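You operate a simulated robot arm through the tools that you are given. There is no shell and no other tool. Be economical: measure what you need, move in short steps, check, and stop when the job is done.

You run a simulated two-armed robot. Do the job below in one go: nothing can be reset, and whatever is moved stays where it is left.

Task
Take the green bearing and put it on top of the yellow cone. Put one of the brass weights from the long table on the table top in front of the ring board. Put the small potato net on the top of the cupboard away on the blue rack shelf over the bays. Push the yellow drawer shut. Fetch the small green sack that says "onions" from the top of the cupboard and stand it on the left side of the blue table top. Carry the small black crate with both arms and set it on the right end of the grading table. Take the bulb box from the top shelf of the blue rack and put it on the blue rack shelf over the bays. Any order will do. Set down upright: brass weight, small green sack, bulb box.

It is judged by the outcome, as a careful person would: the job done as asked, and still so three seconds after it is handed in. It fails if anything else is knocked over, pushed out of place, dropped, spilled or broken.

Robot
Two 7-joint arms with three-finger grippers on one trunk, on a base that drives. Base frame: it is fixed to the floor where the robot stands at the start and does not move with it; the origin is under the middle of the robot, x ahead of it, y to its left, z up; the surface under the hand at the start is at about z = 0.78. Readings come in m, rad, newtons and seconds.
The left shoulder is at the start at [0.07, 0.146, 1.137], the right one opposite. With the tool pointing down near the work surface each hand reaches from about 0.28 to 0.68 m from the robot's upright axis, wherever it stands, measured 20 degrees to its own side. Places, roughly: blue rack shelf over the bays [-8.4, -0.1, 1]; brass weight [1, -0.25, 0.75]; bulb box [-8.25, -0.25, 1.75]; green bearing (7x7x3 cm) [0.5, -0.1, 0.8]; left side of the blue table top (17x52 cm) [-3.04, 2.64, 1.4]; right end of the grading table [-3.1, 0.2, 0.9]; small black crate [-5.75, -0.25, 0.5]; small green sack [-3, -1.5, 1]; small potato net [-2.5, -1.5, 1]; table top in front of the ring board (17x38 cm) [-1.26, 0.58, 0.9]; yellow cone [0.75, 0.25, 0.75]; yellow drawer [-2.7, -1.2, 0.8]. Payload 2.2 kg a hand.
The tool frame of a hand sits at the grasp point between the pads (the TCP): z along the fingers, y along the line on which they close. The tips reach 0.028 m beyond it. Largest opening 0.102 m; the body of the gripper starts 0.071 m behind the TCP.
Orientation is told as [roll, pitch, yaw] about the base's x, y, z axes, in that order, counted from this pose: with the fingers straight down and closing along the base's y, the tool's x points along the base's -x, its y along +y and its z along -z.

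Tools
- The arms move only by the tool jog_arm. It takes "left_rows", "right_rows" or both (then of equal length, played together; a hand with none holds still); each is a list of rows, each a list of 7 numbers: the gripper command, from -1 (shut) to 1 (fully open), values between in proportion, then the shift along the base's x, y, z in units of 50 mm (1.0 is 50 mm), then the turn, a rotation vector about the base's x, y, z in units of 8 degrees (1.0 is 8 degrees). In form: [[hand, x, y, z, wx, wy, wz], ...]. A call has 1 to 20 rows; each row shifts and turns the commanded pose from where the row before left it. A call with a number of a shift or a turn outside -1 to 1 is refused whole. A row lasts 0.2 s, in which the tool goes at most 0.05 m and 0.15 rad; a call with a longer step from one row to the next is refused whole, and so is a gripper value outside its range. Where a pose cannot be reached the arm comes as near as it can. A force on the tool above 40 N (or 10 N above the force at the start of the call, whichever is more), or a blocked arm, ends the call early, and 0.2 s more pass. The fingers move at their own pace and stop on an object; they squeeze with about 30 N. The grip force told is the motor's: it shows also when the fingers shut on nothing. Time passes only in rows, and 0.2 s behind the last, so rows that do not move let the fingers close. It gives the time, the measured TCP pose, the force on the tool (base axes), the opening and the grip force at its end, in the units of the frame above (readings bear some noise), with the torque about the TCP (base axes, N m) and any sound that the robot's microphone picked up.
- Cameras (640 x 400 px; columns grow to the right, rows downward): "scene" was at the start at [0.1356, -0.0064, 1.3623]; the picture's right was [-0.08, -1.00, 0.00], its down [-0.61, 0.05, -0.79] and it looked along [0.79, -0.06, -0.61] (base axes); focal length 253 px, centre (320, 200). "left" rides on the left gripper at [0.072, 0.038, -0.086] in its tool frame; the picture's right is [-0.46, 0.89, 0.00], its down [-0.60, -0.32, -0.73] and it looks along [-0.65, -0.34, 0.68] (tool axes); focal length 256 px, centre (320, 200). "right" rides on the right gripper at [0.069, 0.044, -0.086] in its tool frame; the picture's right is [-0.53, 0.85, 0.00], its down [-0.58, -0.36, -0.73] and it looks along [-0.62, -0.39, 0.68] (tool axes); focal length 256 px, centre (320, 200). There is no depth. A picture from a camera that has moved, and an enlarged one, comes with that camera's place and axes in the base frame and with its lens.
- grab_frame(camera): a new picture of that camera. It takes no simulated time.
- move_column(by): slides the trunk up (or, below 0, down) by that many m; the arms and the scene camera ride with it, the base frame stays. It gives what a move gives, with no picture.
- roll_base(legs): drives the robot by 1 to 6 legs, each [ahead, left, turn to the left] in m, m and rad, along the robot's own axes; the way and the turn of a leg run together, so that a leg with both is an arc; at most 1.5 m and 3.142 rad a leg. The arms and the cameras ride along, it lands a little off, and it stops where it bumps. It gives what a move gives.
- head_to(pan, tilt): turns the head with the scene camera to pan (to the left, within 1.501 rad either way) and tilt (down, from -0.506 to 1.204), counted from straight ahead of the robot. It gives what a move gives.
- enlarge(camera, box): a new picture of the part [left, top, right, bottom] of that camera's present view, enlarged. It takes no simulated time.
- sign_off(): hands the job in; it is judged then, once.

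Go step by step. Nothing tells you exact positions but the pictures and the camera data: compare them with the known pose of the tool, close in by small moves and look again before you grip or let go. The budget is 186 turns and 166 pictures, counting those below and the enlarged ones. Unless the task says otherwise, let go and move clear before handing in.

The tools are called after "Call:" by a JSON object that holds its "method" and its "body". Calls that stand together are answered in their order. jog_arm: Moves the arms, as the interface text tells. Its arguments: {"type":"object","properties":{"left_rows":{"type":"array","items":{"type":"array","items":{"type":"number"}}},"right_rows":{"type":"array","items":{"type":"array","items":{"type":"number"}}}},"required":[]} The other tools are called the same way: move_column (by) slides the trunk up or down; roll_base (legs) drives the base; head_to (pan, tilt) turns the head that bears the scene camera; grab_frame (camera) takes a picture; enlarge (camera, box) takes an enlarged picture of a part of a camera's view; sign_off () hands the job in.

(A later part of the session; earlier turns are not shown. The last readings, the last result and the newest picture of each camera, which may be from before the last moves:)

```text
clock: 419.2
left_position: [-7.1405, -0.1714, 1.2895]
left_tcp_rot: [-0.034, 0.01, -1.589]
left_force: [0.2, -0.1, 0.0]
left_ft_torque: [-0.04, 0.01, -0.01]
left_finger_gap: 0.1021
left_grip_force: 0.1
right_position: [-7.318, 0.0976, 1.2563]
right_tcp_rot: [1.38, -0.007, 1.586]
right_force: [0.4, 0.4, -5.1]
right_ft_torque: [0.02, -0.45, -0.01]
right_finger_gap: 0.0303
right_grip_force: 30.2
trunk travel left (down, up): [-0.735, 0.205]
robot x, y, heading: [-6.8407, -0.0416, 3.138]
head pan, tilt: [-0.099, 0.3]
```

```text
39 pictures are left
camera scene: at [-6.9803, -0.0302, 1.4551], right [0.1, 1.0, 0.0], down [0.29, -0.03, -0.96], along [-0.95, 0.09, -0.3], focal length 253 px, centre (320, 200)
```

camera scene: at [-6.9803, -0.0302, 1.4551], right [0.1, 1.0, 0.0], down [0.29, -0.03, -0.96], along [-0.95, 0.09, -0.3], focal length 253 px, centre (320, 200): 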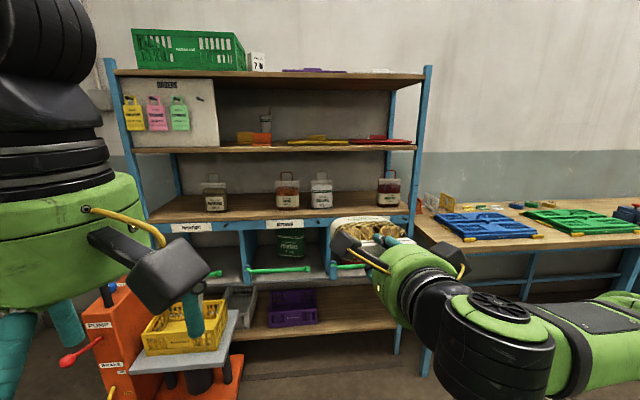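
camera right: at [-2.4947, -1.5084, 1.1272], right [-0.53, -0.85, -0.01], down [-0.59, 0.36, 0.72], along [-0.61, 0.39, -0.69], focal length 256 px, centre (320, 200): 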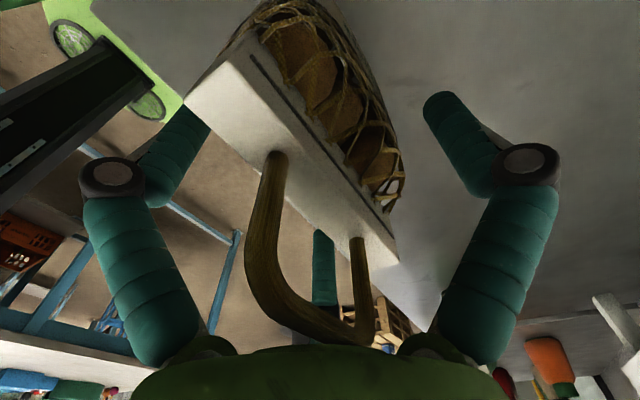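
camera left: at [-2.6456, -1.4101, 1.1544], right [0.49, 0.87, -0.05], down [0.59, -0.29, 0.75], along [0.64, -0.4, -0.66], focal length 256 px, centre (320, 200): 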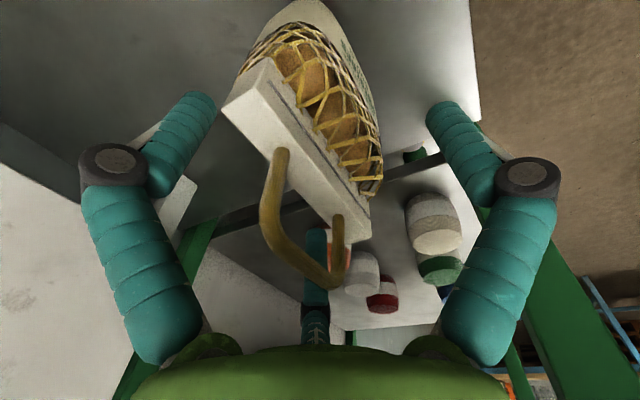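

The tilted net looks good. The slot between bag 3 (y≈0.11) and bag 4 (y≈0.50) is free at y≈0.31. I'll lower to insertion height and drive up to the rack.

Call:
{"method": "jog_arm", "body": {"right_rows": [[-1, 0, 0, -0.6, 0, 0, 0], [-1, 0, 0, -0.7, 0, 0, 0], [-1, 0, 0, -0.7, 0, 0, 0], [-1, 0, 0, -0.6, 0, 0, 0]]}}

Call:
{"method": "roll_base", "body": {"legs": [[0.3, -0.21, 0], [0.26, 0, 0]]}}

Call:
{"method": "head_to", "body": {"pan": -0.2, "tilt": 0.4}}

Call:
{"method": "grab_frame", "body": {"camera": "scene"}}

```text
clock: 420.2
left_position: [-7.138, -0.1797, 1.2881]
left_tcp_rot: [-0.034, 0.016, -1.587]
left_force: [0.4, -1.9, -1.6]
left_ft_torque: [0.14, -0.02, 0.02]
left_finger_gap: 0.102
left_grip_force: 0.0
right_position: [-7.3344, 0.0828, 1.1308]
right_tcp_rot: [1.375, -0.011, 1.59]
right_force: [1.5, 0.6, -8.8]
right_ft_torque: [0.03, -0.35, -0.02]
right_finger_gap: 0.0303
right_grip_force: 29.7
right hand out of reach, approached as far as the arm can: row 1, 2
trunk travel left (down, up): [-0.735, 0.205]
robot x, y, heading: [-6.8363, -0.0394, 3.143]
head pan, tilt: [-0.099, 0.3]
```

```text
clock: 424.0
left_position: [-7.702, 0.0443, 1.2902]
left_tcp_rot: [-0.036, 0.01, -1.611]
left_force: [0.4, 0.5, 0.0]
left_ft_torque: [-0.02, 0.01, 0.03]
left_finger_gap: 0.102
left_grip_force: 0.1
right_position: [-7.8941, 0.3113, 1.1318]
right_tcp_rot: [1.384, -0.006, 1.565]
right_force: [1.0, 0.7, -5.1]
right_ft_torque: [0.02, -0.47, 0.01]
right_finger_gap: 0.0305
right_grip_force: 30.3
trunk travel left (down, up): [-0.735, 0.205]
robot x, y, heading: [-7.397, 0.1649, 3.123]
head pan, tilt: [-0.099, 0.3]
```

```text
clock: 424.7
left_position: [-7.7033, 0.0444, 1.2902]
left_tcp_rot: [-0.033, 0.007, -1.611]
left_force: [0.0, -0.7, -0.2]
left_ft_torque: [0.03, 0.0, -0.02]
left_finger_gap: 0.1022
left_grip_force: 0.1
right_position: [-7.8952, 0.3128, 1.1319]
right_tcp_rot: [1.38, -0.008, 1.565]
right_force: [0.0, -1.0, -5.2]
right_ft_torque: [0.03, -0.45, -0.03]
right_finger_gap: 0.0306
right_grip_force: 30.3
trunk travel left (down, up): [-0.735, 0.205]
robot x, y, heading: [-7.3969, 0.171, 3.12]
head pan, tilt: [-0.201, 0.4]
```

```text
38 pictures are left
camera scene: at [-7.5392, 0.1919, 1.4458], right [0.22, 0.98, 0.0], down [0.38, -0.09, -0.92], along [-0.9, 0.2, -0.39], focal length 253 px, centre (320, 200)
```

scene: 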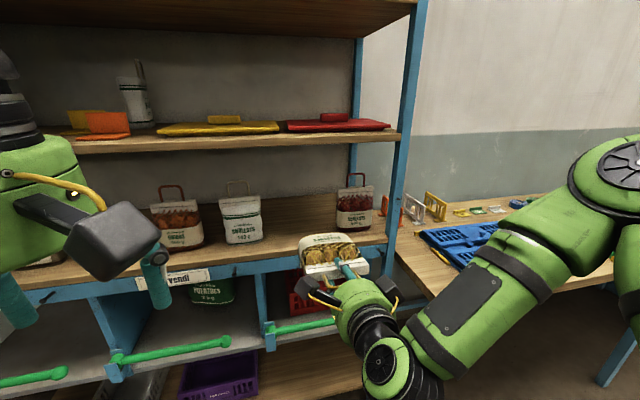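

Call:
{"method": "roll_base", "body": {"legs": [[0.285, 0, 0.02]]}}

Call:
{"method": "grab_frame", "body": {"camera": "scene"}}

```text
clock: 426.6
left_position: [-7.9732, 0.0434, 1.2903]
left_tcp_rot: [-0.035, 0.008, -1.593]
left_force: [0.3, -0.6, 0.1]
left_ft_torque: [0.03, 0.03, 0.0]
left_finger_gap: 0.102
left_grip_force: 0.1
right_position: [-8.1694, 0.3072, 1.1328]
right_tcp_rot: [1.382, -0.007, 1.583]
right_force: [0.0, 0.4, -5.0]
right_ft_torque: [0.0, -0.43, 0.02]
right_finger_gap: 0.0308
right_grip_force: 29.9
trunk travel left (down, up): [-0.735, 0.205]
robot x, y, heading: [-7.6735, 0.1687, 3.134]
head pan, tilt: [-0.201, 0.4]
```

```text
37 pictures are left
camera scene: at [-7.8104, 0.193, 1.4461], right [0.2, 0.98, 0.0], down [0.38, -0.08, -0.92], along [-0.9, 0.19, -0.39], focal length 253 px, centre (320, 200)
```

scene: 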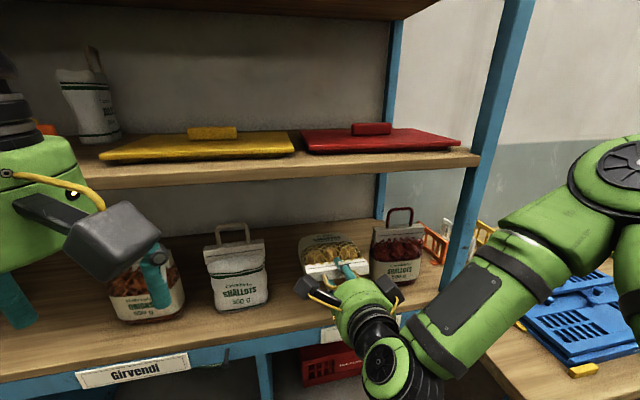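

The net is centred in the slot. I'll lower it until it rests.

Call:
{"method": "jog_arm", "body": {"right_rows": [[-1, 0, 0, -0.4, 0, 0, 0], [-1, 0, 0, -0.4, 0, 0, 0], [-1, 0, 0, -0.25, 0, 0, 0], [-1, 0, 0, -0.15, 0, 0, 0], [-1, 0, 0, -0.1, 0, 0, 0], [-1, 0, 0, 0, 0, 0, 0]]}}

Call:
{"method": "enlarge", "body": {"camera": "scene", "box": [220, 180, 476, 340]}}

```text
clock: 428.0
left_position: [-7.975, 0.0417, 1.2892]
left_tcp_rot: [-0.032, 0.007, -1.593]
left_force: [0.0, 0.6, -0.6]
left_ft_torque: [-0.02, 0.0, 0.0]
left_finger_gap: 0.102
left_grip_force: 0.1
right_position: [-8.1664, 0.2867, 1.0801]
right_tcp_rot: [1.378, -0.008, 1.579]
right_force: [0.2, -0.4, -4.8]
right_ft_torque: [-0.01, -0.39, 0.02]
right_finger_gap: 0.0304
right_grip_force: 29.9
right hand out of reach, approached as far as the arm can: row 2, 3, 4
trunk travel left (down, up): [-0.735, 0.205]
robot x, y, heading: [-7.671, 0.1724, 3.138]
head pan, tilt: [-0.201, 0.4]
```

```text
2.50 times, centred on (348, 260) of scene
camera zoom: at [-7.8128, 0.1931, 1.4458], right [0.2, 0.98, 0.0], down [0.38, -0.08, -0.92], along [-0.9, 0.19, -0.39], focal length 634 px, centre (250, 50)
```

zoom: 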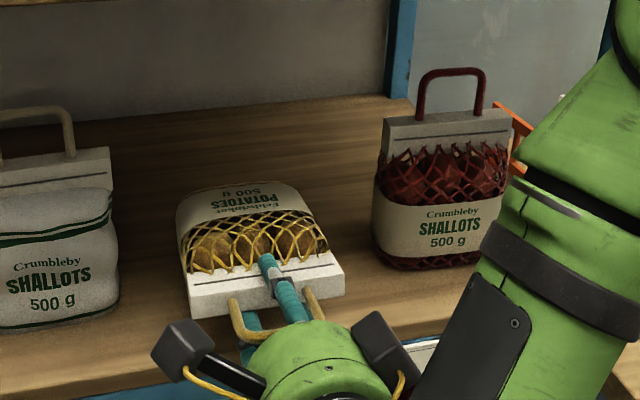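

Call:
{"method": "move_column", "body": {"by": -0.018}}

Call:
{"method": "move_column", "body": {"by": -0.01}}

Call:
{"method": "enlarge", "body": {"camera": "scene", "box": [220, 180, 476, 340]}}

```text
clock: 428.7
left_position: [-7.9745, 0.0431, 1.2715]
left_tcp_rot: [-0.033, 0.009, -1.593]
left_force: [0.6, 0.2, -0.7]
left_ft_torque: [0.03, -0.03, 0.0]
left_finger_gap: 0.1017
left_grip_force: 0.1
right_position: [-8.1666, 0.2858, 1.0627]
right_tcp_rot: [1.379, -0.008, 1.578]
right_force: [0.2, -0.6, -4.6]
right_ft_torque: [0.02, -0.48, 0.02]
right_finger_gap: 0.0304
right_grip_force: 29.7
trunk travel left (down, up): [-0.717, 0.223]
robot x, y, heading: [-7.6759, 0.1725, 3.136]
head pan, tilt: [-0.201, 0.4]
```

```text
clock: 429.3
left_position: [-7.9749, 0.0422, 1.261]
left_tcp_rot: [-0.033, 0.007, -1.593]
left_force: [0.3, -0.2, 0.6]
left_ft_torque: [0.01, 0.02, 0.02]
left_finger_gap: 0.1019
left_grip_force: 0.0
right_position: [-8.166, 0.2856, 1.0522]
right_tcp_rot: [1.377, -0.008, 1.578]
right_force: [-0.1, -0.8, -5.3]
right_ft_torque: [-0.01, -0.46, 0.0]
right_finger_gap: 0.0304
right_grip_force: 29.8
trunk travel left (down, up): [-0.707, 0.233]
robot x, y, heading: [-7.6704, 0.176, 3.138]
head pan, tilt: [-0.201, 0.4]
```

```text
2.50 times, centred on (348, 260) of scene
camera zoom: at [-7.8125, 0.1929, 1.4178], right [0.2, 0.98, 0.0], down [0.38, -0.08, -0.92], along [-0.9, 0.19, -0.39], focal length 634 px, centre (250, 50)
```

zoom: 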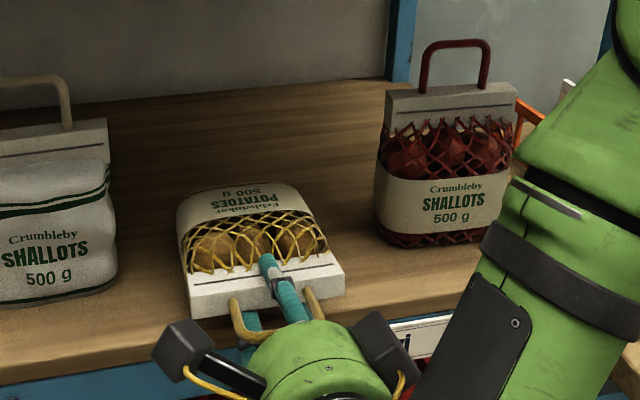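

Call:
{"method": "move_column", "body": {"by": -0.008}}

Call:
{"method": "move_column", "body": {"by": -0.006}}

```text
clock: 429.8
left_position: [-7.9719, 0.0419, 1.2534]
left_tcp_rot: [-0.036, 0.009, -1.594]
left_force: [-0.6, 0.0, 0.7]
left_ft_torque: [0.0, 0.01, 0.0]
left_finger_gap: 0.102
left_grip_force: 0.1
right_position: [-8.1648, 0.2864, 1.0491]
right_tcp_rot: [1.388, -0.005, 1.581]
right_force: [2.6, 1.9, 9.1]
right_ft_torque: [-0.33, 1.12, -0.13]
right_finger_gap: 0.0303
right_grip_force: 30.5
trunk travel left (down, up): [-0.699, 0.241]
robot x, y, heading: [-7.67, 0.1725, 3.137]
head pan, tilt: [-0.201, 0.4]
```

```text
clock: 430.4
left_position: [-7.9689, 0.0422, 1.25]
left_tcp_rot: [-0.039, 0.009, -1.593]
left_force: [0.0, -0.1, 0.5]
left_ft_torque: [-0.02, 0.04, -0.01]
left_finger_gap: 0.102
left_grip_force: 0.0
right_position: [-8.1614, 0.2861, 1.0432]
right_tcp_rot: [1.391, -0.004, 1.579]
right_force: [8.0, 1.3, 16.6]
right_ft_torque: [-0.54, 1.89, 0.0]
right_finger_gap: 0.0317
right_grip_force: 29.9
trunk travel left (down, up): [-0.693, 0.247]
robot x, y, heading: [-7.6691, 0.1718, 3.14]
head pan, tilt: [-0.201, 0.4]
```

The net rests on the shelf. I'll relieve the pressure slightly, slide it 3 cm further in, open the fingers a little and draw straight back.

Call:
{"method": "move_column", "body": {"by": 0.006}}

Call:
{"method": "roll_base", "body": {"legs": [[0.03, 0, 0]]}}

Call:
{"method": "jog_arm", "body": {"right_rows": [[-0.25, 0, 0, 0, 0, 0, 0], [-0.1, 0, 0, 0, 0, 0, 0], [-0.1, 0, 0, 0, 0, 0, 0], [-0.1, 0, 0, 0, 0, 0, 0]]}}

Call:
{"method": "enlarge", "body": {"camera": "scene", "box": [220, 180, 476, 340]}}

```text
clock: 430.9
left_position: [-7.9713, 0.042, 1.2531]
left_tcp_rot: [-0.037, 0.01, -1.593]
left_force: [-0.4, -0.2, 0.6]
left_ft_torque: [0.0, -0.01, 0.02]
left_finger_gap: 0.1018
left_grip_force: 0.1
right_position: [-8.1621, 0.2845, 1.0451]
right_tcp_rot: [1.379, -0.008, 1.579]
right_force: [4.1, 1.4, 6.8]
right_ft_torque: [-0.29, 0.74, 0.09]
right_finger_gap: 0.0317
right_grip_force: 30.3
trunk travel left (down, up): [-0.699, 0.241]
robot x, y, heading: [-7.6696, 0.1696, 3.139]
head pan, tilt: [-0.201, 0.4]
```

```text
clock: 431.8
left_position: [-8.0007, 0.041, 1.2547]
left_tcp_rot: [-0.038, 0.008, -1.594]
left_force: [-0.7, 0.2, 0.1]
left_ft_torque: [-0.03, 0.02, 0.0]
left_finger_gap: 0.1021
left_grip_force: 0.2
right_position: [-8.1937, 0.2866, 1.0446]
right_tcp_rot: [1.38, -0.008, 1.58]
right_force: [7.7, 0.8, 8.2]
right_ft_torque: [-0.35, 0.95, 0.09]
right_finger_gap: 0.0317
right_grip_force: 30.2
trunk travel left (down, up): [-0.699, 0.241]
robot x, y, heading: [-7.7021, 0.1704, 3.137]
head pan, tilt: [-0.201, 0.4]
```

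```text
clock: 432.8
left_position: [-8.0044, 0.0426, 1.254]
left_tcp_rot: [-0.036, 0.009, -1.595]
left_force: [-0.1, -0.5, -0.5]
left_ft_torque: [-0.02, 0.02, 0.01]
left_finger_gap: 0.1019
left_grip_force: 0.1
right_position: [-8.1947, 0.2868, 1.0453]
right_tcp_rot: [1.377, -0.007, 1.579]
right_force: [-0.1, -0.6, -2.6]
right_ft_torque: [-0.04, -0.01, 0.02]
right_finger_gap: 0.046
right_grip_force: 0.2
trunk travel left (down, up): [-0.699, 0.241]
robot x, y, heading: [-7.7018, 0.1751, 3.137]
head pan, tilt: [-0.201, 0.4]
```

```text
2.50 times, centred on (348, 260) of scene
camera zoom: at [-7.8417, 0.193, 1.4099], right [0.2, 0.98, 0.0], down [0.38, -0.08, -0.92], along [-0.9, 0.19, -0.39], focal length 634 px, centre (250, 50)
```

zoom: 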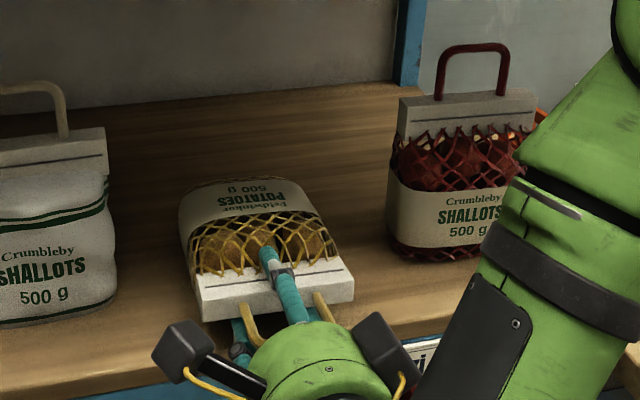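

Call:
{"method": "move_column", "body": {"by": -0.008}}

Call:
{"method": "roll_base", "body": {"legs": [[-0.12, 0, 0]]}}

Call:
{"method": "grab_frame", "body": {"camera": "scene"}}

```text
clock: 433.3
left_position: [-8.004, 0.0436, 1.2457]
left_tcp_rot: [-0.036, 0.009, -1.593]
left_force: [0.6, 0.3, -0.2]
left_ft_torque: [0.01, 0.02, -0.01]
left_finger_gap: 0.1017
left_grip_force: 0.1
right_position: [-8.1953, 0.2865, 1.0349]
right_tcp_rot: [1.377, -0.01, 1.58]
right_force: [0.2, -0.1, -1.4]
right_ft_torque: [-0.02, 0.0, -0.02]
right_finger_gap: 0.0468
right_grip_force: 0.5
trunk travel left (down, up): [-0.691, 0.249]
robot x, y, heading: [-7.7016, 0.1743, 3.135]
head pan, tilt: [-0.201, 0.4]
```

```text
clock: 434.6
left_position: [-7.8867, 0.042, 1.2455]
left_tcp_rot: [-0.035, 0.009, -1.592]
left_force: [0.0, 1.1, -0.6]
left_ft_torque: [0.01, -0.01, 0.0]
left_finger_gap: 0.1022
left_grip_force: 0.0
right_position: [-8.0766, 0.2846, 1.0355]
right_tcp_rot: [1.376, -0.01, 1.579]
right_force: [1.1, -0.2, -0.8]
right_ft_torque: [0.0, 0.02, 0.0]
right_finger_gap: 0.0457
right_grip_force: 0.0
trunk travel left (down, up): [-0.691, 0.249]
robot x, y, heading: [-7.5788, 0.1716, 3.137]
head pan, tilt: [-0.201, 0.4]
```

```text
33 pictures are left
camera scene: at [-7.724, 0.1923, 1.4016], right [0.2, 0.98, 0.0], down [0.38, -0.08, -0.92], along [-0.9, 0.19, -0.39], focal length 253 px, centre (320, 200)
```

scene: 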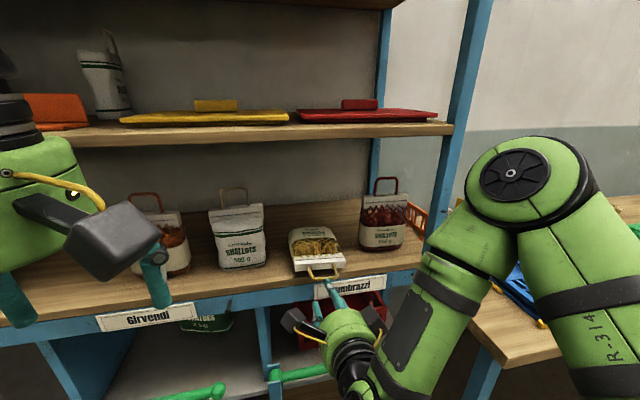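

The net lies on the shelf with only its loop over the edge. I'll nudge it a few centimetres further in with closed fingers.

Call:
{"method": "jog_arm", "body": {"right_rows": [[-1, 0, 0, 0, 0, 0, 0], [-1, 0, 0, 0, 0, 0, 0], [-1, 0, 0, 0, 0, 0, 0]]}}

Call:
{"method": "roll_base", "body": {"legs": [[0.115, 0, 0], [-0.3, 0, 0]]}}

Call:
{"method": "enlarge", "body": {"camera": "scene", "box": [200, 120, 456, 280]}}

```text
clock: 435.4
left_position: [-7.8832, 0.042, 1.2463]
left_tcp_rot: [-0.036, 0.008, -1.592]
left_force: [-0.2, 0.3, 0.1]
left_ft_torque: [-0.01, 0.01, -0.02]
left_finger_gap: 0.1019
left_grip_force: 0.1
right_position: [-8.0754, 0.2854, 1.0365]
right_tcp_rot: [1.379, -0.008, 1.58]
right_force: [0.2, -0.3, 1.2]
right_ft_torque: [0.0, 0.0, -0.01]
right_finger_gap: 0.0022
right_grip_force: 29.9
trunk travel left (down, up): [-0.691, 0.249]
robot x, y, heading: [-7.5802, 0.1739, 3.134]
head pan, tilt: [-0.201, 0.4]
```

```text
clock: 438.2
left_position: [-7.6967, 0.04, 1.2448]
left_tcp_rot: [-0.033, 0.01, -1.592]
left_force: [0.5, -0.5, -1.2]
left_ft_torque: [-0.02, 0.01, 0.0]
left_finger_gap: 0.102
left_grip_force: 0.1
right_position: [-7.8891, 0.2844, 1.0352]
right_tcp_rot: [1.377, -0.009, 1.581]
right_force: [-0.7, -0.1, 0.3]
right_ft_torque: [0.0, 0.02, 0.0]
right_finger_gap: 0.0022
right_grip_force: 30.0
trunk travel left (down, up): [-0.691, 0.249]
robot x, y, heading: [-7.394, 0.1727, 3.141]
head pan, tilt: [-0.201, 0.4]
```

```text
2.50 times, centred on (328, 200) of scene
camera zoom: at [-7.5354, 0.1918, 1.4017], right [0.2, 0.98, 0.0], down [0.38, -0.08, -0.92], along [-0.9, 0.19, -0.39], focal length 634 px, centre (300, 200)
```

zoom: 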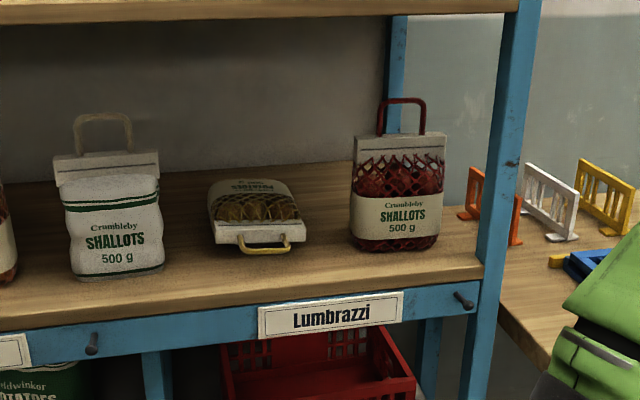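

The net is fully on the shelf. Next the bulb box: I'll raise the trunk fully and turn the left hand to point forward with its fingers closing sideways.

Call:
{"method": "move_column", "body": {"by": 0.245}}

Call:
{"method": "jog_arm", "body": {"left_rows": [[1, 0, 0, 0, 0, 0, -0.97], [1, 0, 0, 0, 0, 0, -0.97], [1, 0, 0, 0, 0, 0, -0.97], [1, 0, 0, 0, 0, 0, -0.97], [1, 0, 0, 0, 0, 0, -0.97], [1, 0, 0, 0, 0, 0, -0.97], [1, 0, 0, 0, 0, 0, -0.97], [1, 0, 0, 0, 0, 0, -0.97], [1, 0, 0, 0, 0, 0, -0.97], [1, 0, 0, 0, 0, 0, -0.97], [1, 0, 0, 0, 0, 0, -0.97], [1, 0, 0, 0, 0, 0, -0.5]]}}

Call:
{"method": "jog_arm", "body": {"left_rows": [[1, -0.2, 0, 0, 0, 0.9, 0], [1, -0.2, 0, 0, 0, 0.9, 0], [1, -0.2, 0, 0.2, 0, 0.9, 0], [1, -0.3, 0, 0.3, 0, 0.9, 0], [1, -0.3, 0, 0.4, 0, 0.9, 0], [1, -0.3, 0, 0.4, 0, 0.9, 0], [1, -0.3, 0, 0.4, 0, 0.9, 0], [1, -0.3, 0, 0.5, 0, 0.9, 0], [1, -0.3, 0, 0.5, 0, 0.9, 0], [1, -0.3, 0, 0.5, 0, 0.9, 0], [1, -0.3, 0, 0.5, 0, 0.9, 0]]}}

Call:
{"method": "head_to", "body": {"pan": 0.3, "tilt": 0.0}}

Call:
{"method": "grab_frame", "body": {"camera": "scene"}}

```text
clock: 440.8
left_position: [-7.6962, 0.041, 1.4893]
left_tcp_rot: [-0.033, 0.008, -1.59]
left_force: [0.0, -0.9, 0.0]
left_ft_torque: [-0.01, 0.02, 0.0]
left_finger_gap: 0.1021
left_grip_force: 0.1
right_position: [-7.8875, 0.2838, 1.2804]
right_tcp_rot: [1.377, -0.009, 1.581]
right_force: [1.3, -0.3, 0.5]
right_ft_torque: [0.03, -0.03, -0.01]
right_finger_gap: 0.002
right_grip_force: 29.8
trunk travel left (down, up): [-0.936, 0.004]
robot x, y, heading: [-7.3946, 0.1714, 3.137]
head pan, tilt: [-0.201, 0.4]
```

```text
clock: 443.4
left_position: [-7.6966, 0.0409, 1.4901]
left_tcp_rot: [-0.034, 0.009, 3.131]
left_force: [0.0, 0.2, 0.1]
left_ft_torque: [0.0, 0.0, 0.01]
left_finger_gap: 0.1019
left_grip_force: 0.0
right_position: [-7.8881, 0.2841, 1.282]
right_tcp_rot: [1.377, -0.007, 1.58]
right_force: [-0.9, -0.4, 0.2]
right_ft_torque: [-0.01, -0.02, 0.03]
right_finger_gap: 0.0021
right_grip_force: 29.7
trunk travel left (down, up): [-0.936, 0.004]
robot x, y, heading: [-7.3926, 0.1724, 3.14]
head pan, tilt: [-0.201, 0.4]
```

```text
clock: 445.8
left_position: [-7.845, 0.0396, 1.6776]
left_tcp_rot: [0.017, -1.376, 3.09]
left_force: [0.4, 0.1, -0.4]
left_ft_torque: [0.0, -0.02, 0.01]
left_finger_gap: 0.102
left_grip_force: 0.1
right_position: [-7.8886, 0.2834, 1.2817]
right_tcp_rot: [1.376, -0.01, 1.58]
right_force: [-0.5, 0.6, 0.2]
right_ft_torque: [-0.02, 0.03, -0.02]
right_finger_gap: 0.0019
right_grip_force: 29.6
trunk travel left (down, up): [-0.936, 0.004]
robot x, y, heading: [-7.3929, 0.1719, 3.137]
head pan, tilt: [-0.201, 0.4]
```

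```text
clock: 446.7
left_position: [-7.8447, 0.0387, 1.6772]
left_tcp_rot: [0.016, -1.373, 3.091]
left_force: [-0.3, -0.5, 0.0]
left_ft_torque: [-0.04, 0.02, -0.03]
left_finger_gap: 0.1019
left_grip_force: 0.1
right_position: [-7.8873, 0.2854, 1.2815]
right_tcp_rot: [1.377, -0.007, 1.583]
right_force: [-0.5, 0.1, 0.2]
right_ft_torque: [0.01, -0.03, -0.02]
right_finger_gap: 0.002
right_grip_force: 29.7
trunk travel left (down, up): [-0.936, 0.004]
robot x, y, heading: [-7.3948, 0.1717, 3.14]
head pan, tilt: [0.3, 0.0]
```

```text
31 pictures are left
camera scene: at [-7.5293, 0.1469, 1.6839], right [-0.29, 0.96, 0.0], down [0.0, 0.0, -1.0], along [-0.96, -0.29, 0.0], focal length 253 px, centre (320, 200)
```

scene: 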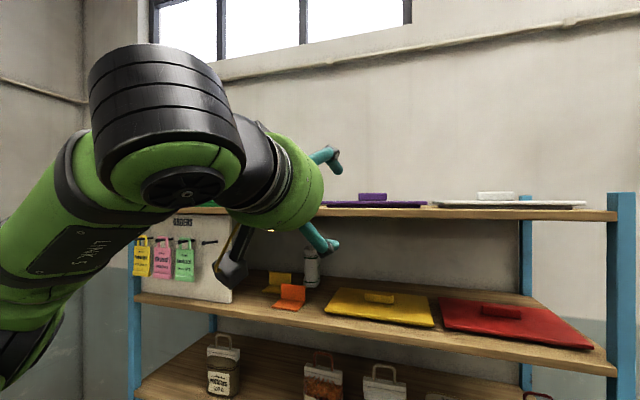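

Call:
{"method": "roll_base", "body": {"legs": [[0, 0.2, 0]]}}

Call:
{"method": "head_to", "body": {"pan": 0.0, "tilt": 0.0}}

Call:
{"method": "grab_frame", "body": {"camera": "scene"}}

Call:
{"method": "grab_frame", "body": {"camera": "left"}}

```text
clock: 448.3
left_position: [-7.8462, -0.1548, 1.6775]
left_tcp_rot: [0.041, -1.374, 3.062]
left_force: [0.5, 0.4, 0.3]
left_ft_torque: [0.01, 0.04, 0.06]
left_finger_gap: 0.1019
left_grip_force: 0.1
right_position: [-7.8884, 0.0888, 1.2796]
right_tcp_rot: [1.378, -0.003, 1.576]
right_force: [-0.2, 0.6, -0.2]
right_ft_torque: [-0.02, 0.03, 0.06]
right_finger_gap: 0.0019
right_grip_force: 29.9
trunk travel left (down, up): [-0.936, 0.004]
robot x, y, heading: [-7.3969, -0.0299, 3.137]
head pan, tilt: [0.3, 0.0]
```

```text
clock: 449.1
left_position: [-7.8445, -0.1611, 1.6766]
left_tcp_rot: [0.022, -1.372, 3.083]
left_force: [0.6, -0.3, 0.2]
left_ft_torque: [-0.03, -0.03, 0.02]
left_finger_gap: 0.1021
left_grip_force: 0.0
right_position: [-7.8881, 0.0847, 1.2813]
right_tcp_rot: [1.378, -0.009, 1.576]
right_force: [-0.6, 0.6, 0.6]
right_ft_torque: [0.02, 0.0, -0.02]
right_finger_gap: 0.0021
right_grip_force: 30.3
trunk travel left (down, up): [-0.936, 0.004]
robot x, y, heading: [-7.3937, -0.0316, 3.131]
head pan, tilt: [0.0, 0.0]
```

```text
30 pictures are left
camera scene: at [-7.5343, -0.0287, 1.6839], right [0.01, 1.0, 0.0], down [0.0, 0.0, -1.0], along [-1.0, 0.01, 0.0], focal length 253 px, centre (320, 200)
```

scene: 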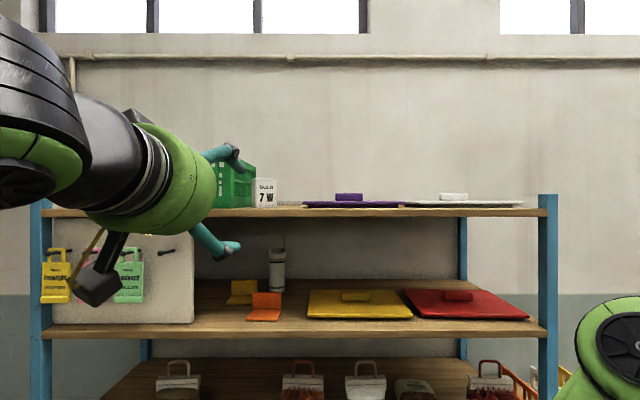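

```text
29 pictures are left
camera left: at [-7.7488, -0.2038, 1.6231], right [-0.13, -0.88, 0.46], down [0.61, 0.3, 0.73], along [-0.78, 0.37, 0.5], focal length 256 px, centre (320, 200)
```

left: 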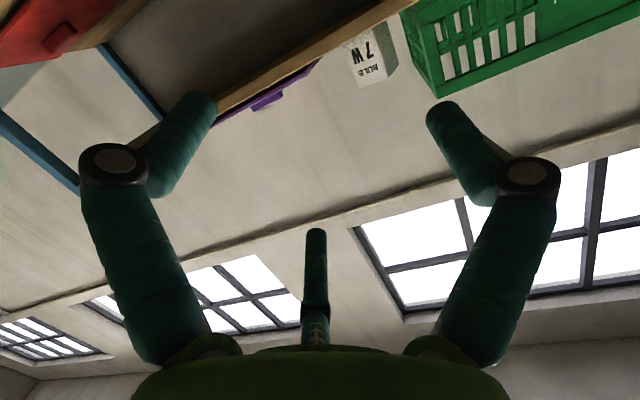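

The bulb box is at about (-8.22 front face, y -0.170, z 1.705), 6 cm wide, with about 5 cm to the basket. I'll drive up a little and bring the left hand in front of it.

Call:
{"method": "roll_base", "body": {"legs": [[0.12, 0, 0]]}}

Call:
{"method": "jog_arm", "body": {"left_rows": [[0.65, -0.6, -0.06, 0.2, 0, 0, 0], [0.65, -0.6, -0.06, 0.2, 0, 0, 0], [0.65, -0.6, -0.06, 0.2, 0, 0, 0], [0.65, -0.6, 0, 0, 0, 0, 0], [0.65, -0.4, 0, 0, 0, 0, 0], [0.65, 0, 0, 0, 0, 0, 0]]}}

Call:
{"method": "grab_frame", "body": {"camera": "left"}}

Call:
{"method": "enlarge", "body": {"camera": "scene", "box": [120, 100, 376, 260]}}

```text
clock: 450.4
left_position: [-7.9554, -0.1598, 1.6796]
left_tcp_rot: [0.02, -1.381, 3.081]
left_force: [1.5, -0.3, 0.7]
left_ft_torque: [-0.03, 0.0, 0.02]
left_finger_gap: 0.1019
left_grip_force: 0.0
right_position: [-8.0009, 0.086, 1.2825]
right_tcp_rot: [1.381, -0.009, 1.576]
right_force: [0.4, -0.1, 1.1]
right_ft_torque: [-0.01, -0.01, 0.01]
right_finger_gap: 0.0022
right_grip_force: 30.5
trunk travel left (down, up): [-0.936, 0.004]
robot x, y, heading: [-7.5113, -0.0291, 3.138]
head pan, tilt: [0.0, 0.0]
```

```text
clock: 451.8
left_position: [-8.1039, -0.1684, 1.7072]
left_tcp_rot: [0.021, -1.376, 3.079]
left_force: [0.0, -0.1, -0.2]
left_ft_torque: [0.02, -0.02, -0.02]
left_finger_gap: 0.0842
left_grip_force: 0.1
right_position: [-8.0057, 0.0836, 1.2808]
right_tcp_rot: [1.38, -0.009, 1.579]
right_force: [-0.4, -0.1, -0.2]
right_ft_torque: [0.0, 0.03, -0.02]
right_finger_gap: 0.002
right_grip_force: 29.5
trunk travel left (down, up): [-0.936, 0.004]
robot x, y, heading: [-7.5123, -0.0304, 3.14]
head pan, tilt: [0.0, 0.0]
```

```text
28 pictures are left
camera left: at [-8.0061, -0.212, 1.6541], right [-0.13, -0.88, 0.46], down [0.61, 0.3, 0.73], along [-0.78, 0.37, 0.5], focal length 256 px, centre (320, 200)
```

left: 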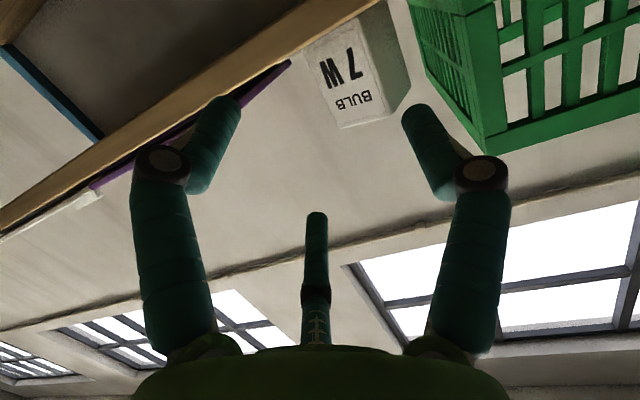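

```text
2.50 times, centred on (248, 180) of scene
camera zoom: at [-7.6512, -0.0283, 1.684], right [0.01, 1.0, 0.0], down [0.0, 0.0, -1.0], along [-1.0, 0.01, 0.0], focal length 634 px, centre (500, 250)
```

zoom: 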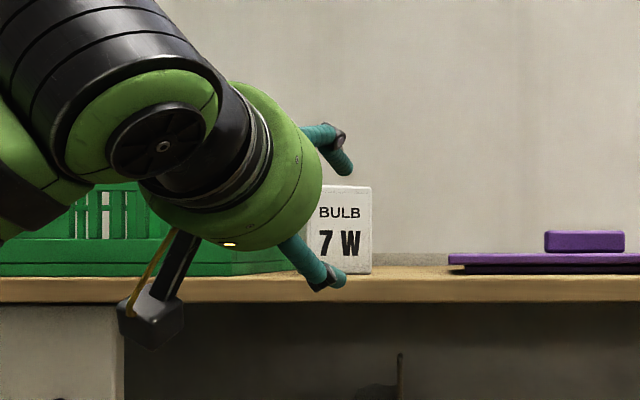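

To keep all finger tips clear of the shelf I'll use a 45° approach from above instead: fully open, raised, and shifted slightly away from the basket.

Call:
{"method": "jog_arm", "body": {"left_rows": [[1, 0.3, 0.1, 0.5, 0, -0.85, 0], [1, 0.2, 0.1, 0.4, 0, -0.85, 0], [1, 0, 0, 0.4, 0, -0.85, 0], [1, 0, 0, 0.3, 0, -0.85, 0], [1, 0, 0, 0.2, 0, -0.85, 0], [1, 0, 0, 0, 0, 0, 0]]}}

Call:
{"method": "roll_base", "body": {"legs": [[0.1, 0, 0]]}}

Call:
{"method": "grab_frame", "body": {"camera": "left"}}

Call:
{"method": "enlarge", "body": {"camera": "scene", "box": [80, 80, 336, 240]}}

```text
clock: 453.2
left_position: [-8.0521, -0.1736, 1.7456]
left_tcp_rot: [-0.024, -0.84, 3.123]
left_force: [0.5, 0.6, -0.6]
left_ft_torque: [0.01, 0.02, 0.0]
left_finger_gap: 0.1021
left_grip_force: 0.1
left hand out of reach, approached as far as the arm can: row 4, 5
right_position: [-8.0069, 0.0845, 1.281]
right_tcp_rot: [1.376, -0.006, 1.577]
right_force: [0.2, 0.4, -0.5]
right_ft_torque: [0.05, -0.02, -0.03]
right_finger_gap: 0.0022
right_grip_force: 29.8
trunk travel left (down, up): [-0.936, 0.004]
robot x, y, heading: [-7.514, -0.0295, 3.139]
head pan, tilt: [0.0, 0.0]
```

```text
clock: 454.3
left_position: [-8.1396, -0.1749, 1.7501]
left_tcp_rot: [-0.025, -0.85, 3.125]
left_force: [0.8, -0.2, 0.4]
left_ft_torque: [0.0, 0.03, 0.01]
left_finger_gap: 0.102
left_grip_force: 0.1
right_position: [-8.0989, 0.0844, 1.2843]
right_tcp_rot: [1.384, -0.009, 1.581]
right_force: [0.1, 0.1, 0.4]
right_ft_torque: [0.01, -0.03, 0.0]
right_finger_gap: 0.0021
right_grip_force: 29.7
trunk travel left (down, up): [-0.936, 0.004]
robot x, y, heading: [-7.6126, -0.0302, 3.138]
head pan, tilt: [0.0, 0.0]
```

```text
26 pictures are left
camera left: at [-8.0285, -0.2167, 1.7528], right [-0.34, -0.88, 0.33], down [0.16, 0.3, 0.94], along [-0.93, 0.37, 0.04], focal length 256 px, centre (320, 200)
```

left: 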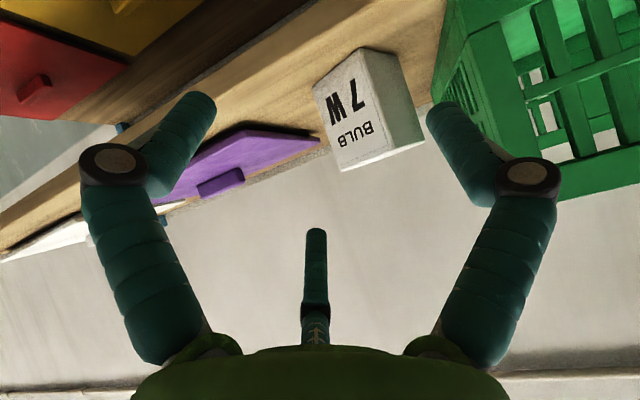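

```text
2.50 times, centred on (208, 160) of scene
camera zoom: at [-7.7411, -0.0285, 1.6851], right [0.0, 1.0, 0.0], down [-0.01, 0.0, -1.0], along [-1.0, 0.0, 0.01], focal length 634 px, centre (600, 300)
```

zoom: 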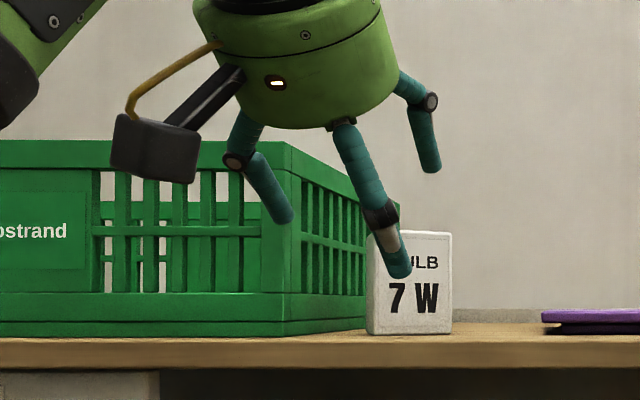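

I'll shift the left hand 2.5 cm to the right so the tips straddle the box, pull the right hand back, and drive in 5 cm.

Call:
{"method": "jog_arm", "body": {"left_rows": [[1, 0, 0.25, 0.1, 0, 0, 0], [1, 0, 0.25, 0.1, 0, 0, 0], [1, 0, 0, 0, 0, 0, 0]], "right_rows": [[-1, 0.7, 0.2, 0, 0, 0, 0], [-1, 0.7, 0.2, 0, 0, 0, 0], [-1, 0.7, 0.2, 0, 0, 0, 0]]}}

Call:
{"method": "roll_base", "body": {"legs": [[0.05, 0, 0]]}}

Call:
{"method": "grab_frame", "body": {"camera": "left"}}

```text
clock: 455.1
left_position: [-8.1459, -0.1539, 1.7462]
left_tcp_rot: [-0.027, -0.844, 3.126]
left_force: [-0.3, 1.3, 0.2]
left_ft_torque: [0.0, -0.02, 0.01]
left_finger_gap: 0.1018
left_grip_force: 0.0
left hand out of reach, approached as far as the arm can: row 1, 2
right_position: [-8.0727, 0.0777, 1.2518]
right_tcp_rot: [1.376, -0.008, 1.576]
right_force: [0.9, 0.0, -0.8]
right_ft_torque: [0.0, -0.01, -0.02]
right_finger_gap: 0.0019
right_grip_force: 30.4
right hand out of reach, approached as far as the arm can: row 1, 2, 3
trunk travel left (down, up): [-0.936, 0.004]
robot x, y, heading: [-7.6096, -0.0287, 3.136]
head pan, tilt: [0.0, 0.0]
```

```text
clock: 456.0
left_position: [-8.1804, -0.1517, 1.7523]
left_tcp_rot: [-0.023, -0.855, 3.123]
left_force: [1.9, -0.1, 0.6]
left_ft_torque: [0.0, 0.04, 0.02]
left_finger_gap: 0.1021
left_grip_force: 0.0
right_position: [-8.1121, 0.0782, 1.2558]
right_tcp_rot: [1.387, -0.009, 1.577]
right_force: [1.3, -0.6, 0.1]
right_ft_torque: [0.01, 0.0, -0.03]
right_finger_gap: 0.0023
right_grip_force: 30.0
trunk travel left (down, up): [-0.936, 0.004]
robot x, y, heading: [-7.6625, -0.0304, 3.137]
head pan, tilt: [0.0, 0.0]
```

```text
24 pictures are left
camera left: at [-8.0688, -0.1946, 1.7546], right [-0.34, -0.88, 0.34], down [0.17, 0.3, 0.94], along [-0.93, 0.37, 0.05], focal length 256 px, centre (320, 200)
```

left: 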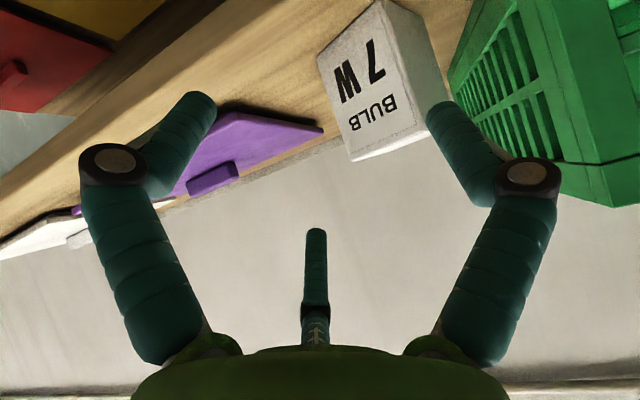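

Geometry check: shift 1 cm back toward the basket centres the box between the tips. I'll move in diagonally to about (-8.237, -0.162, 1.728).

Call:
{"method": "jog_arm", "body": {"left_rows": [[1, 0, -0.2, 0, 0, 0, 0], [1, -0.3, 0, -0.12, 0, 0, 0], [1, -0.3, 0, -0.12, 0, 0, 0], [1, -0.3, 0, -0.12, 0, 0, 0], [1, -0.24, 0, -0.12, 0, 0, 0], [1, 0, 0, 0, 0, 0, 0]]}}

Call:
{"method": "grab_frame", "body": {"camera": "left"}}

Call:
{"method": "enlarge", "body": {"camera": "scene", "box": [80, 80, 336, 240]}}

```text
clock: 457.4
left_position: [-8.2429, -0.1672, 1.7179]
left_tcp_rot: [-0.025, -0.847, 3.123]
left_force: [-0.4, -0.3, 0.1]
left_ft_torque: [0.02, 0.05, 0.04]
left_finger_gap: 0.102
left_grip_force: 0.1
left hand out of reach, approached as far as the arm can: row 3, 5
right_position: [-8.1209, 0.0776, 1.2526]
right_tcp_rot: [1.377, -0.009, 1.577]
right_force: [0.5, -0.2, 0.8]
right_ft_torque: [0.01, 0.01, 0.0]
right_finger_gap: 0.0022
right_grip_force: 30.2
trunk travel left (down, up): [-0.936, 0.004]
robot x, y, heading: [-7.6608, -0.0281, 3.138]
head pan, tilt: [0.0, 0.0]
```

```text
23 pictures are left
camera left: at [-8.1317, -0.2089, 1.7186], right [-0.34, -0.88, 0.33], down [0.16, 0.3, 0.94], along [-0.93, 0.37, 0.04], focal length 256 px, centre (320, 200)
```

left: 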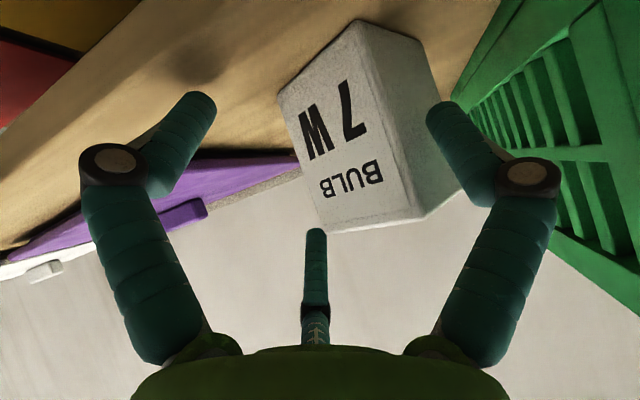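

```text
2.50 times, centred on (208, 160) of scene
camera zoom: at [-7.7997, -0.0281, 1.6841], right [0.0, 1.0, 0.0], down [0.0, 0.0, -1.0], along [-1.0, 0.0, 0.0], focal length 634 px, centre (600, 300)
```

zoom: 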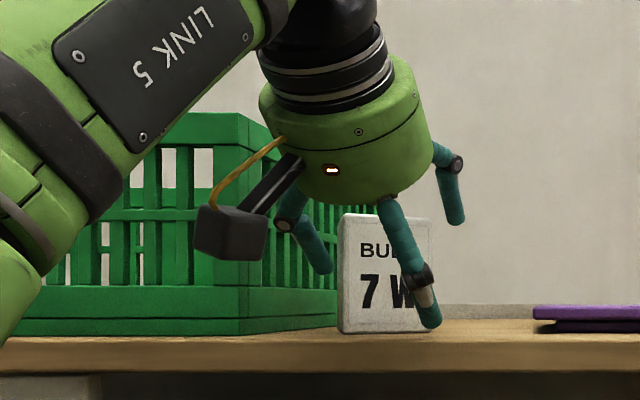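

The box sits between the finger tips. I'll close gently and test-lift.

Call:
{"method": "jog_arm", "body": {"left_rows": [[0.6, 0, 0, 0.04, 0, 0, 0], [0.2, 0, 0, 0, 0, 0, 0], [-0.3, 0, 0, 0, 0, 0, 0], [-1, 0, 0, 0, 0, 0, 0], [-1, 0, 0, 0, 0, 0, 0], [-1, 0, 0, 0.1, 0, 0, 0], [-1, 0, 0, 0.2, 0, 0, 0], [-1, 0, 0, 0, 0, 0, 0]]}}

Call:
{"method": "grab_frame", "body": {"camera": "left"}}

Call:
{"method": "enlarge", "body": {"camera": "scene", "box": [80, 80, 336, 240]}}

```text
clock: 459.2
left_position: [-8.2374, -0.1681, 1.7216]
left_tcp_rot: [-0.024, -0.846, 3.125]
left_force: [-3.9, -0.8, 8.4]
left_ft_torque: [-0.32, 0.2, -0.12]
left_finger_gap: 0.0826
left_grip_force: 29.8
left hand out of reach, approached as far as the arm can: row 6, 7
right_position: [-8.1212, 0.0782, 1.2521]
right_tcp_rot: [1.376, -0.009, 1.577]
right_force: [-0.7, 0.1, -0.1]
right_ft_torque: [0.0, 0.02, -0.04]
right_finger_gap: 0.0022
right_grip_force: 29.8
trunk travel left (down, up): [-0.936, 0.004]
robot x, y, heading: [-7.6609, -0.0299, 3.131]
head pan, tilt: [0.0, 0.0]
```

```text
21 pictures are left
camera left: at [-8.1267, -0.2106, 1.724], right [-0.34, -0.88, 0.33], down [0.16, 0.3, 0.94], along [-0.93, 0.37, 0.04], focal length 256 px, centre (320, 200)
```

left: 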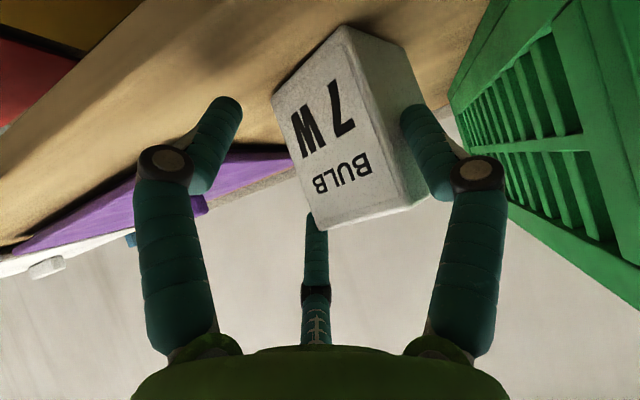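

```text
2.50 times, centred on (208, 160) of scene
camera zoom: at [-7.8016, -0.0277, 1.684], right [0.01, 1.0, 0.0], down [0.0, 0.0, -1.0], along [-1.0, 0.01, 0.0], focal length 634 px, centre (600, 300)
```

zoom: 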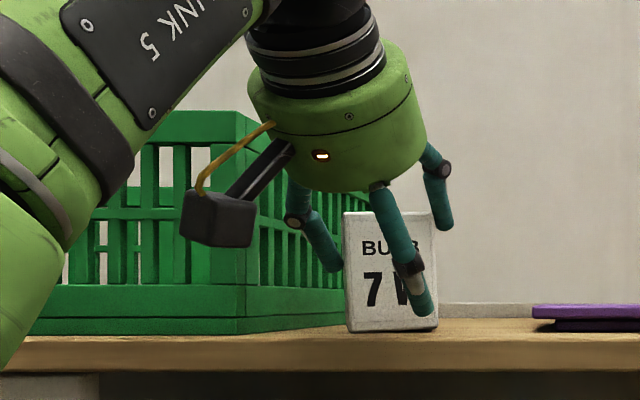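

The gap of 8.3 cm shows one finger is on the front face rather than the side. I'll open, shift 1.2 cm right, go 2 cm deeper and grip again.

Call:
{"method": "jog_arm", "body": {"left_rows": [[0, 0, 0, 0, 0, 0, 0], [1, 0, 0, 0, 0, 0, 0], [1, 0, 0, 0, 0, 0, 0], [1, 0.04, 0.24, -0.1, 0, 0, 0], [1, 0, 0, 0, 0, 0, 0]]}}

Call:
{"method": "roll_base", "body": {"legs": [[0.03, 0, 0]]}}

Call:
{"method": "jog_arm", "body": {"left_rows": [[0.6, 0, 0, 0, 0, 0, 0], [0.2, 0, 0, 0, 0, 0, 0], [-0.3, 0, 0, 0, 0, 0, 0], [-1, 0, 0, 0, 0, 0, 0], [-1, 0, 0, 0, 0, 0, 0]]}}

Call:
{"method": "enlarge", "body": {"camera": "scene", "box": [80, 80, 336, 240]}}

```text
clock: 460.4
left_position: [-8.2359, -0.158, 1.7221]
left_tcp_rot: [-0.029, -0.856, 3.125]
left_force: [-0.5, -0.2, 0.2]
left_ft_torque: [0.01, 0.01, 0.0]
left_finger_gap: 0.1018
left_grip_force: 0.0
left hand out of reach, approached as far as the arm can: row 4
right_position: [-8.1226, 0.0778, 1.2509]
right_tcp_rot: [1.376, -0.01, 1.576]
right_force: [0.8, -0.4, -0.4]
right_ft_torque: [0.03, -0.01, 0.0]
right_finger_gap: 0.0026
right_grip_force: 29.7
trunk travel left (down, up): [-0.936, 0.004]
robot x, y, heading: [-7.6588, -0.026, 3.135]
head pan, tilt: [0.0, 0.0]
```

```text
clock: 461.3
left_position: [-8.2557, -0.1581, 1.7255]
left_tcp_rot: [-0.031, -0.863, 3.127]
left_force: [2.0, 0.6, 1.1]
left_ft_torque: [-0.03, 0.04, 0.01]
left_finger_gap: 0.102
left_grip_force: 0.1
right_position: [-8.145, 0.079, 1.2531]
right_tcp_rot: [1.382, -0.01, 1.575]
right_force: [0.9, 0.1, 0.3]
right_ft_torque: [-0.03, 0.01, 0.04]
right_finger_gap: 0.002
right_grip_force: 29.9
trunk travel left (down, up): [-0.936, 0.004]
robot x, y, heading: [-7.6892, -0.0262, 3.13]
head pan, tilt: [0.0, 0.0]
```

```text
clock: 462.5
left_position: [-8.2629, -0.1576, 1.7257]
left_tcp_rot: [-0.026, -0.862, 3.126]
left_force: [-3.7, -0.9, 15.7]
left_ft_torque: [-0.67, 0.58, -0.13]
left_finger_gap: 0.0816
left_grip_force: 30.0
right_position: [-8.1498, 0.0788, 1.2515]
right_tcp_rot: [1.375, -0.008, 1.576]
right_force: [0.0, 0.0, 0.5]
right_ft_torque: [-0.01, 0.01, -0.02]
right_finger_gap: 0.0021
right_grip_force: 30.4
trunk travel left (down, up): [-0.936, 0.004]
robot x, y, heading: [-7.6865, -0.027, 3.14]
head pan, tilt: [0.0, 0.0]
```

```text
2.50 times, centred on (208, 160) of scene
camera zoom: at [-7.8295, -0.0273, 1.6841], right [0.01, 1.0, 0.0], down [0.0, 0.0, -1.0], along [-1.0, 0.01, 0.0], focal length 634 px, centre (600, 300)
```

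zoom: 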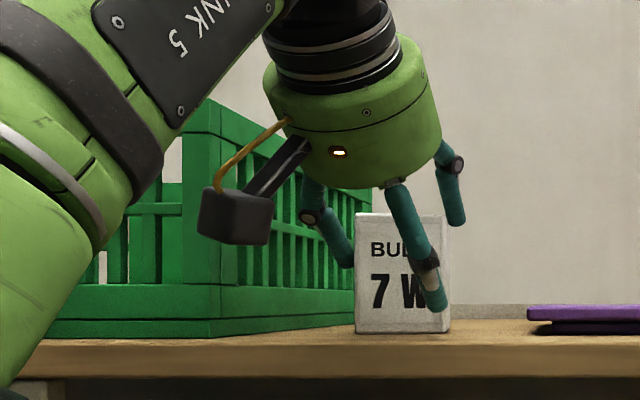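

Call:
{"method": "jog_arm", "body": {"left_rows": [[0, 0, 0, 0, 0, 0, 0], [1, 0, 0, 0, 0, 0, 0], [1, 0, 0, 0, 0, 0, 0]]}}

Call:
{"method": "roll_base", "body": {"legs": [[-0.04, 0, 0], [0, -0.015, 0], [0.065, 0, 0]]}}

Call:
{"method": "enlarge", "body": {"camera": "scene", "box": [80, 80, 336, 240]}}

```text
clock: 463.3
left_position: [-8.2637, -0.1576, 1.7222]
left_tcp_rot: [-0.029, -0.856, 3.128]
left_force: [0.4, -0.7, -0.6]
left_ft_torque: [0.03, 0.03, 0.01]
left_finger_gap: 0.1019
left_grip_force: 0.1
right_position: [-8.1496, 0.0783, 1.2511]
right_tcp_rot: [1.377, -0.009, 1.576]
right_force: [0.3, 0.1, -0.2]
right_ft_torque: [-0.02, -0.02, -0.01]
right_finger_gap: 0.0021
right_grip_force: 29.6
trunk travel left (down, up): [-0.936, 0.004]
robot x, y, heading: [-7.6899, -0.0283, 3.139]
head pan, tilt: [0.0, 0.0]
```

```text
clock: 465.1
left_position: [-8.2676, -0.141, 1.7302]
left_tcp_rot: [-0.029, -0.87, 3.124]
left_force: [1.6, 0.3, 0.3]
left_ft_torque: [0.03, 0.09, 0.0]
left_finger_gap: 0.1022
left_grip_force: 0.0
right_position: [-8.1612, 0.0939, 1.2562]
right_tcp_rot: [1.389, -0.009, 1.576]
right_force: [1.9, 0.1, 0.1]
right_ft_torque: [-0.02, 0.0, -0.01]
right_finger_gap: 0.0021
right_grip_force: 29.4
trunk travel left (down, up): [-0.936, 0.004]
robot x, y, heading: [-7.7139, -0.0146, 3.135]
head pan, tilt: [0.0, 0.0]
```

```text
2.50 times, centred on (208, 160) of scene
camera zoom: at [-7.8361, -0.0118, 1.6856], right [0.01, 1.0, 0.0], down [-0.01, 0.0, -1.0], along [-1.0, 0.01, 0.01], focal length 634 px, centre (600, 300)
```

zoom: 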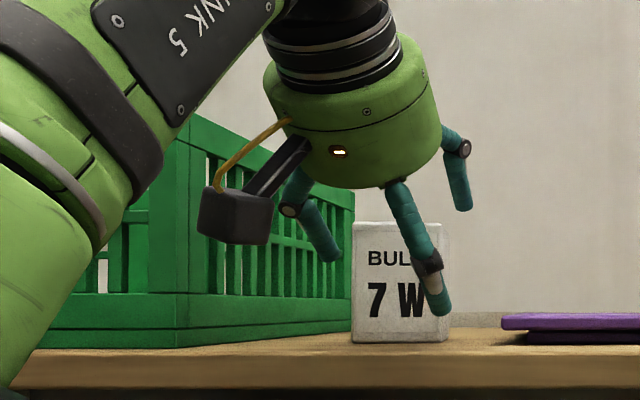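

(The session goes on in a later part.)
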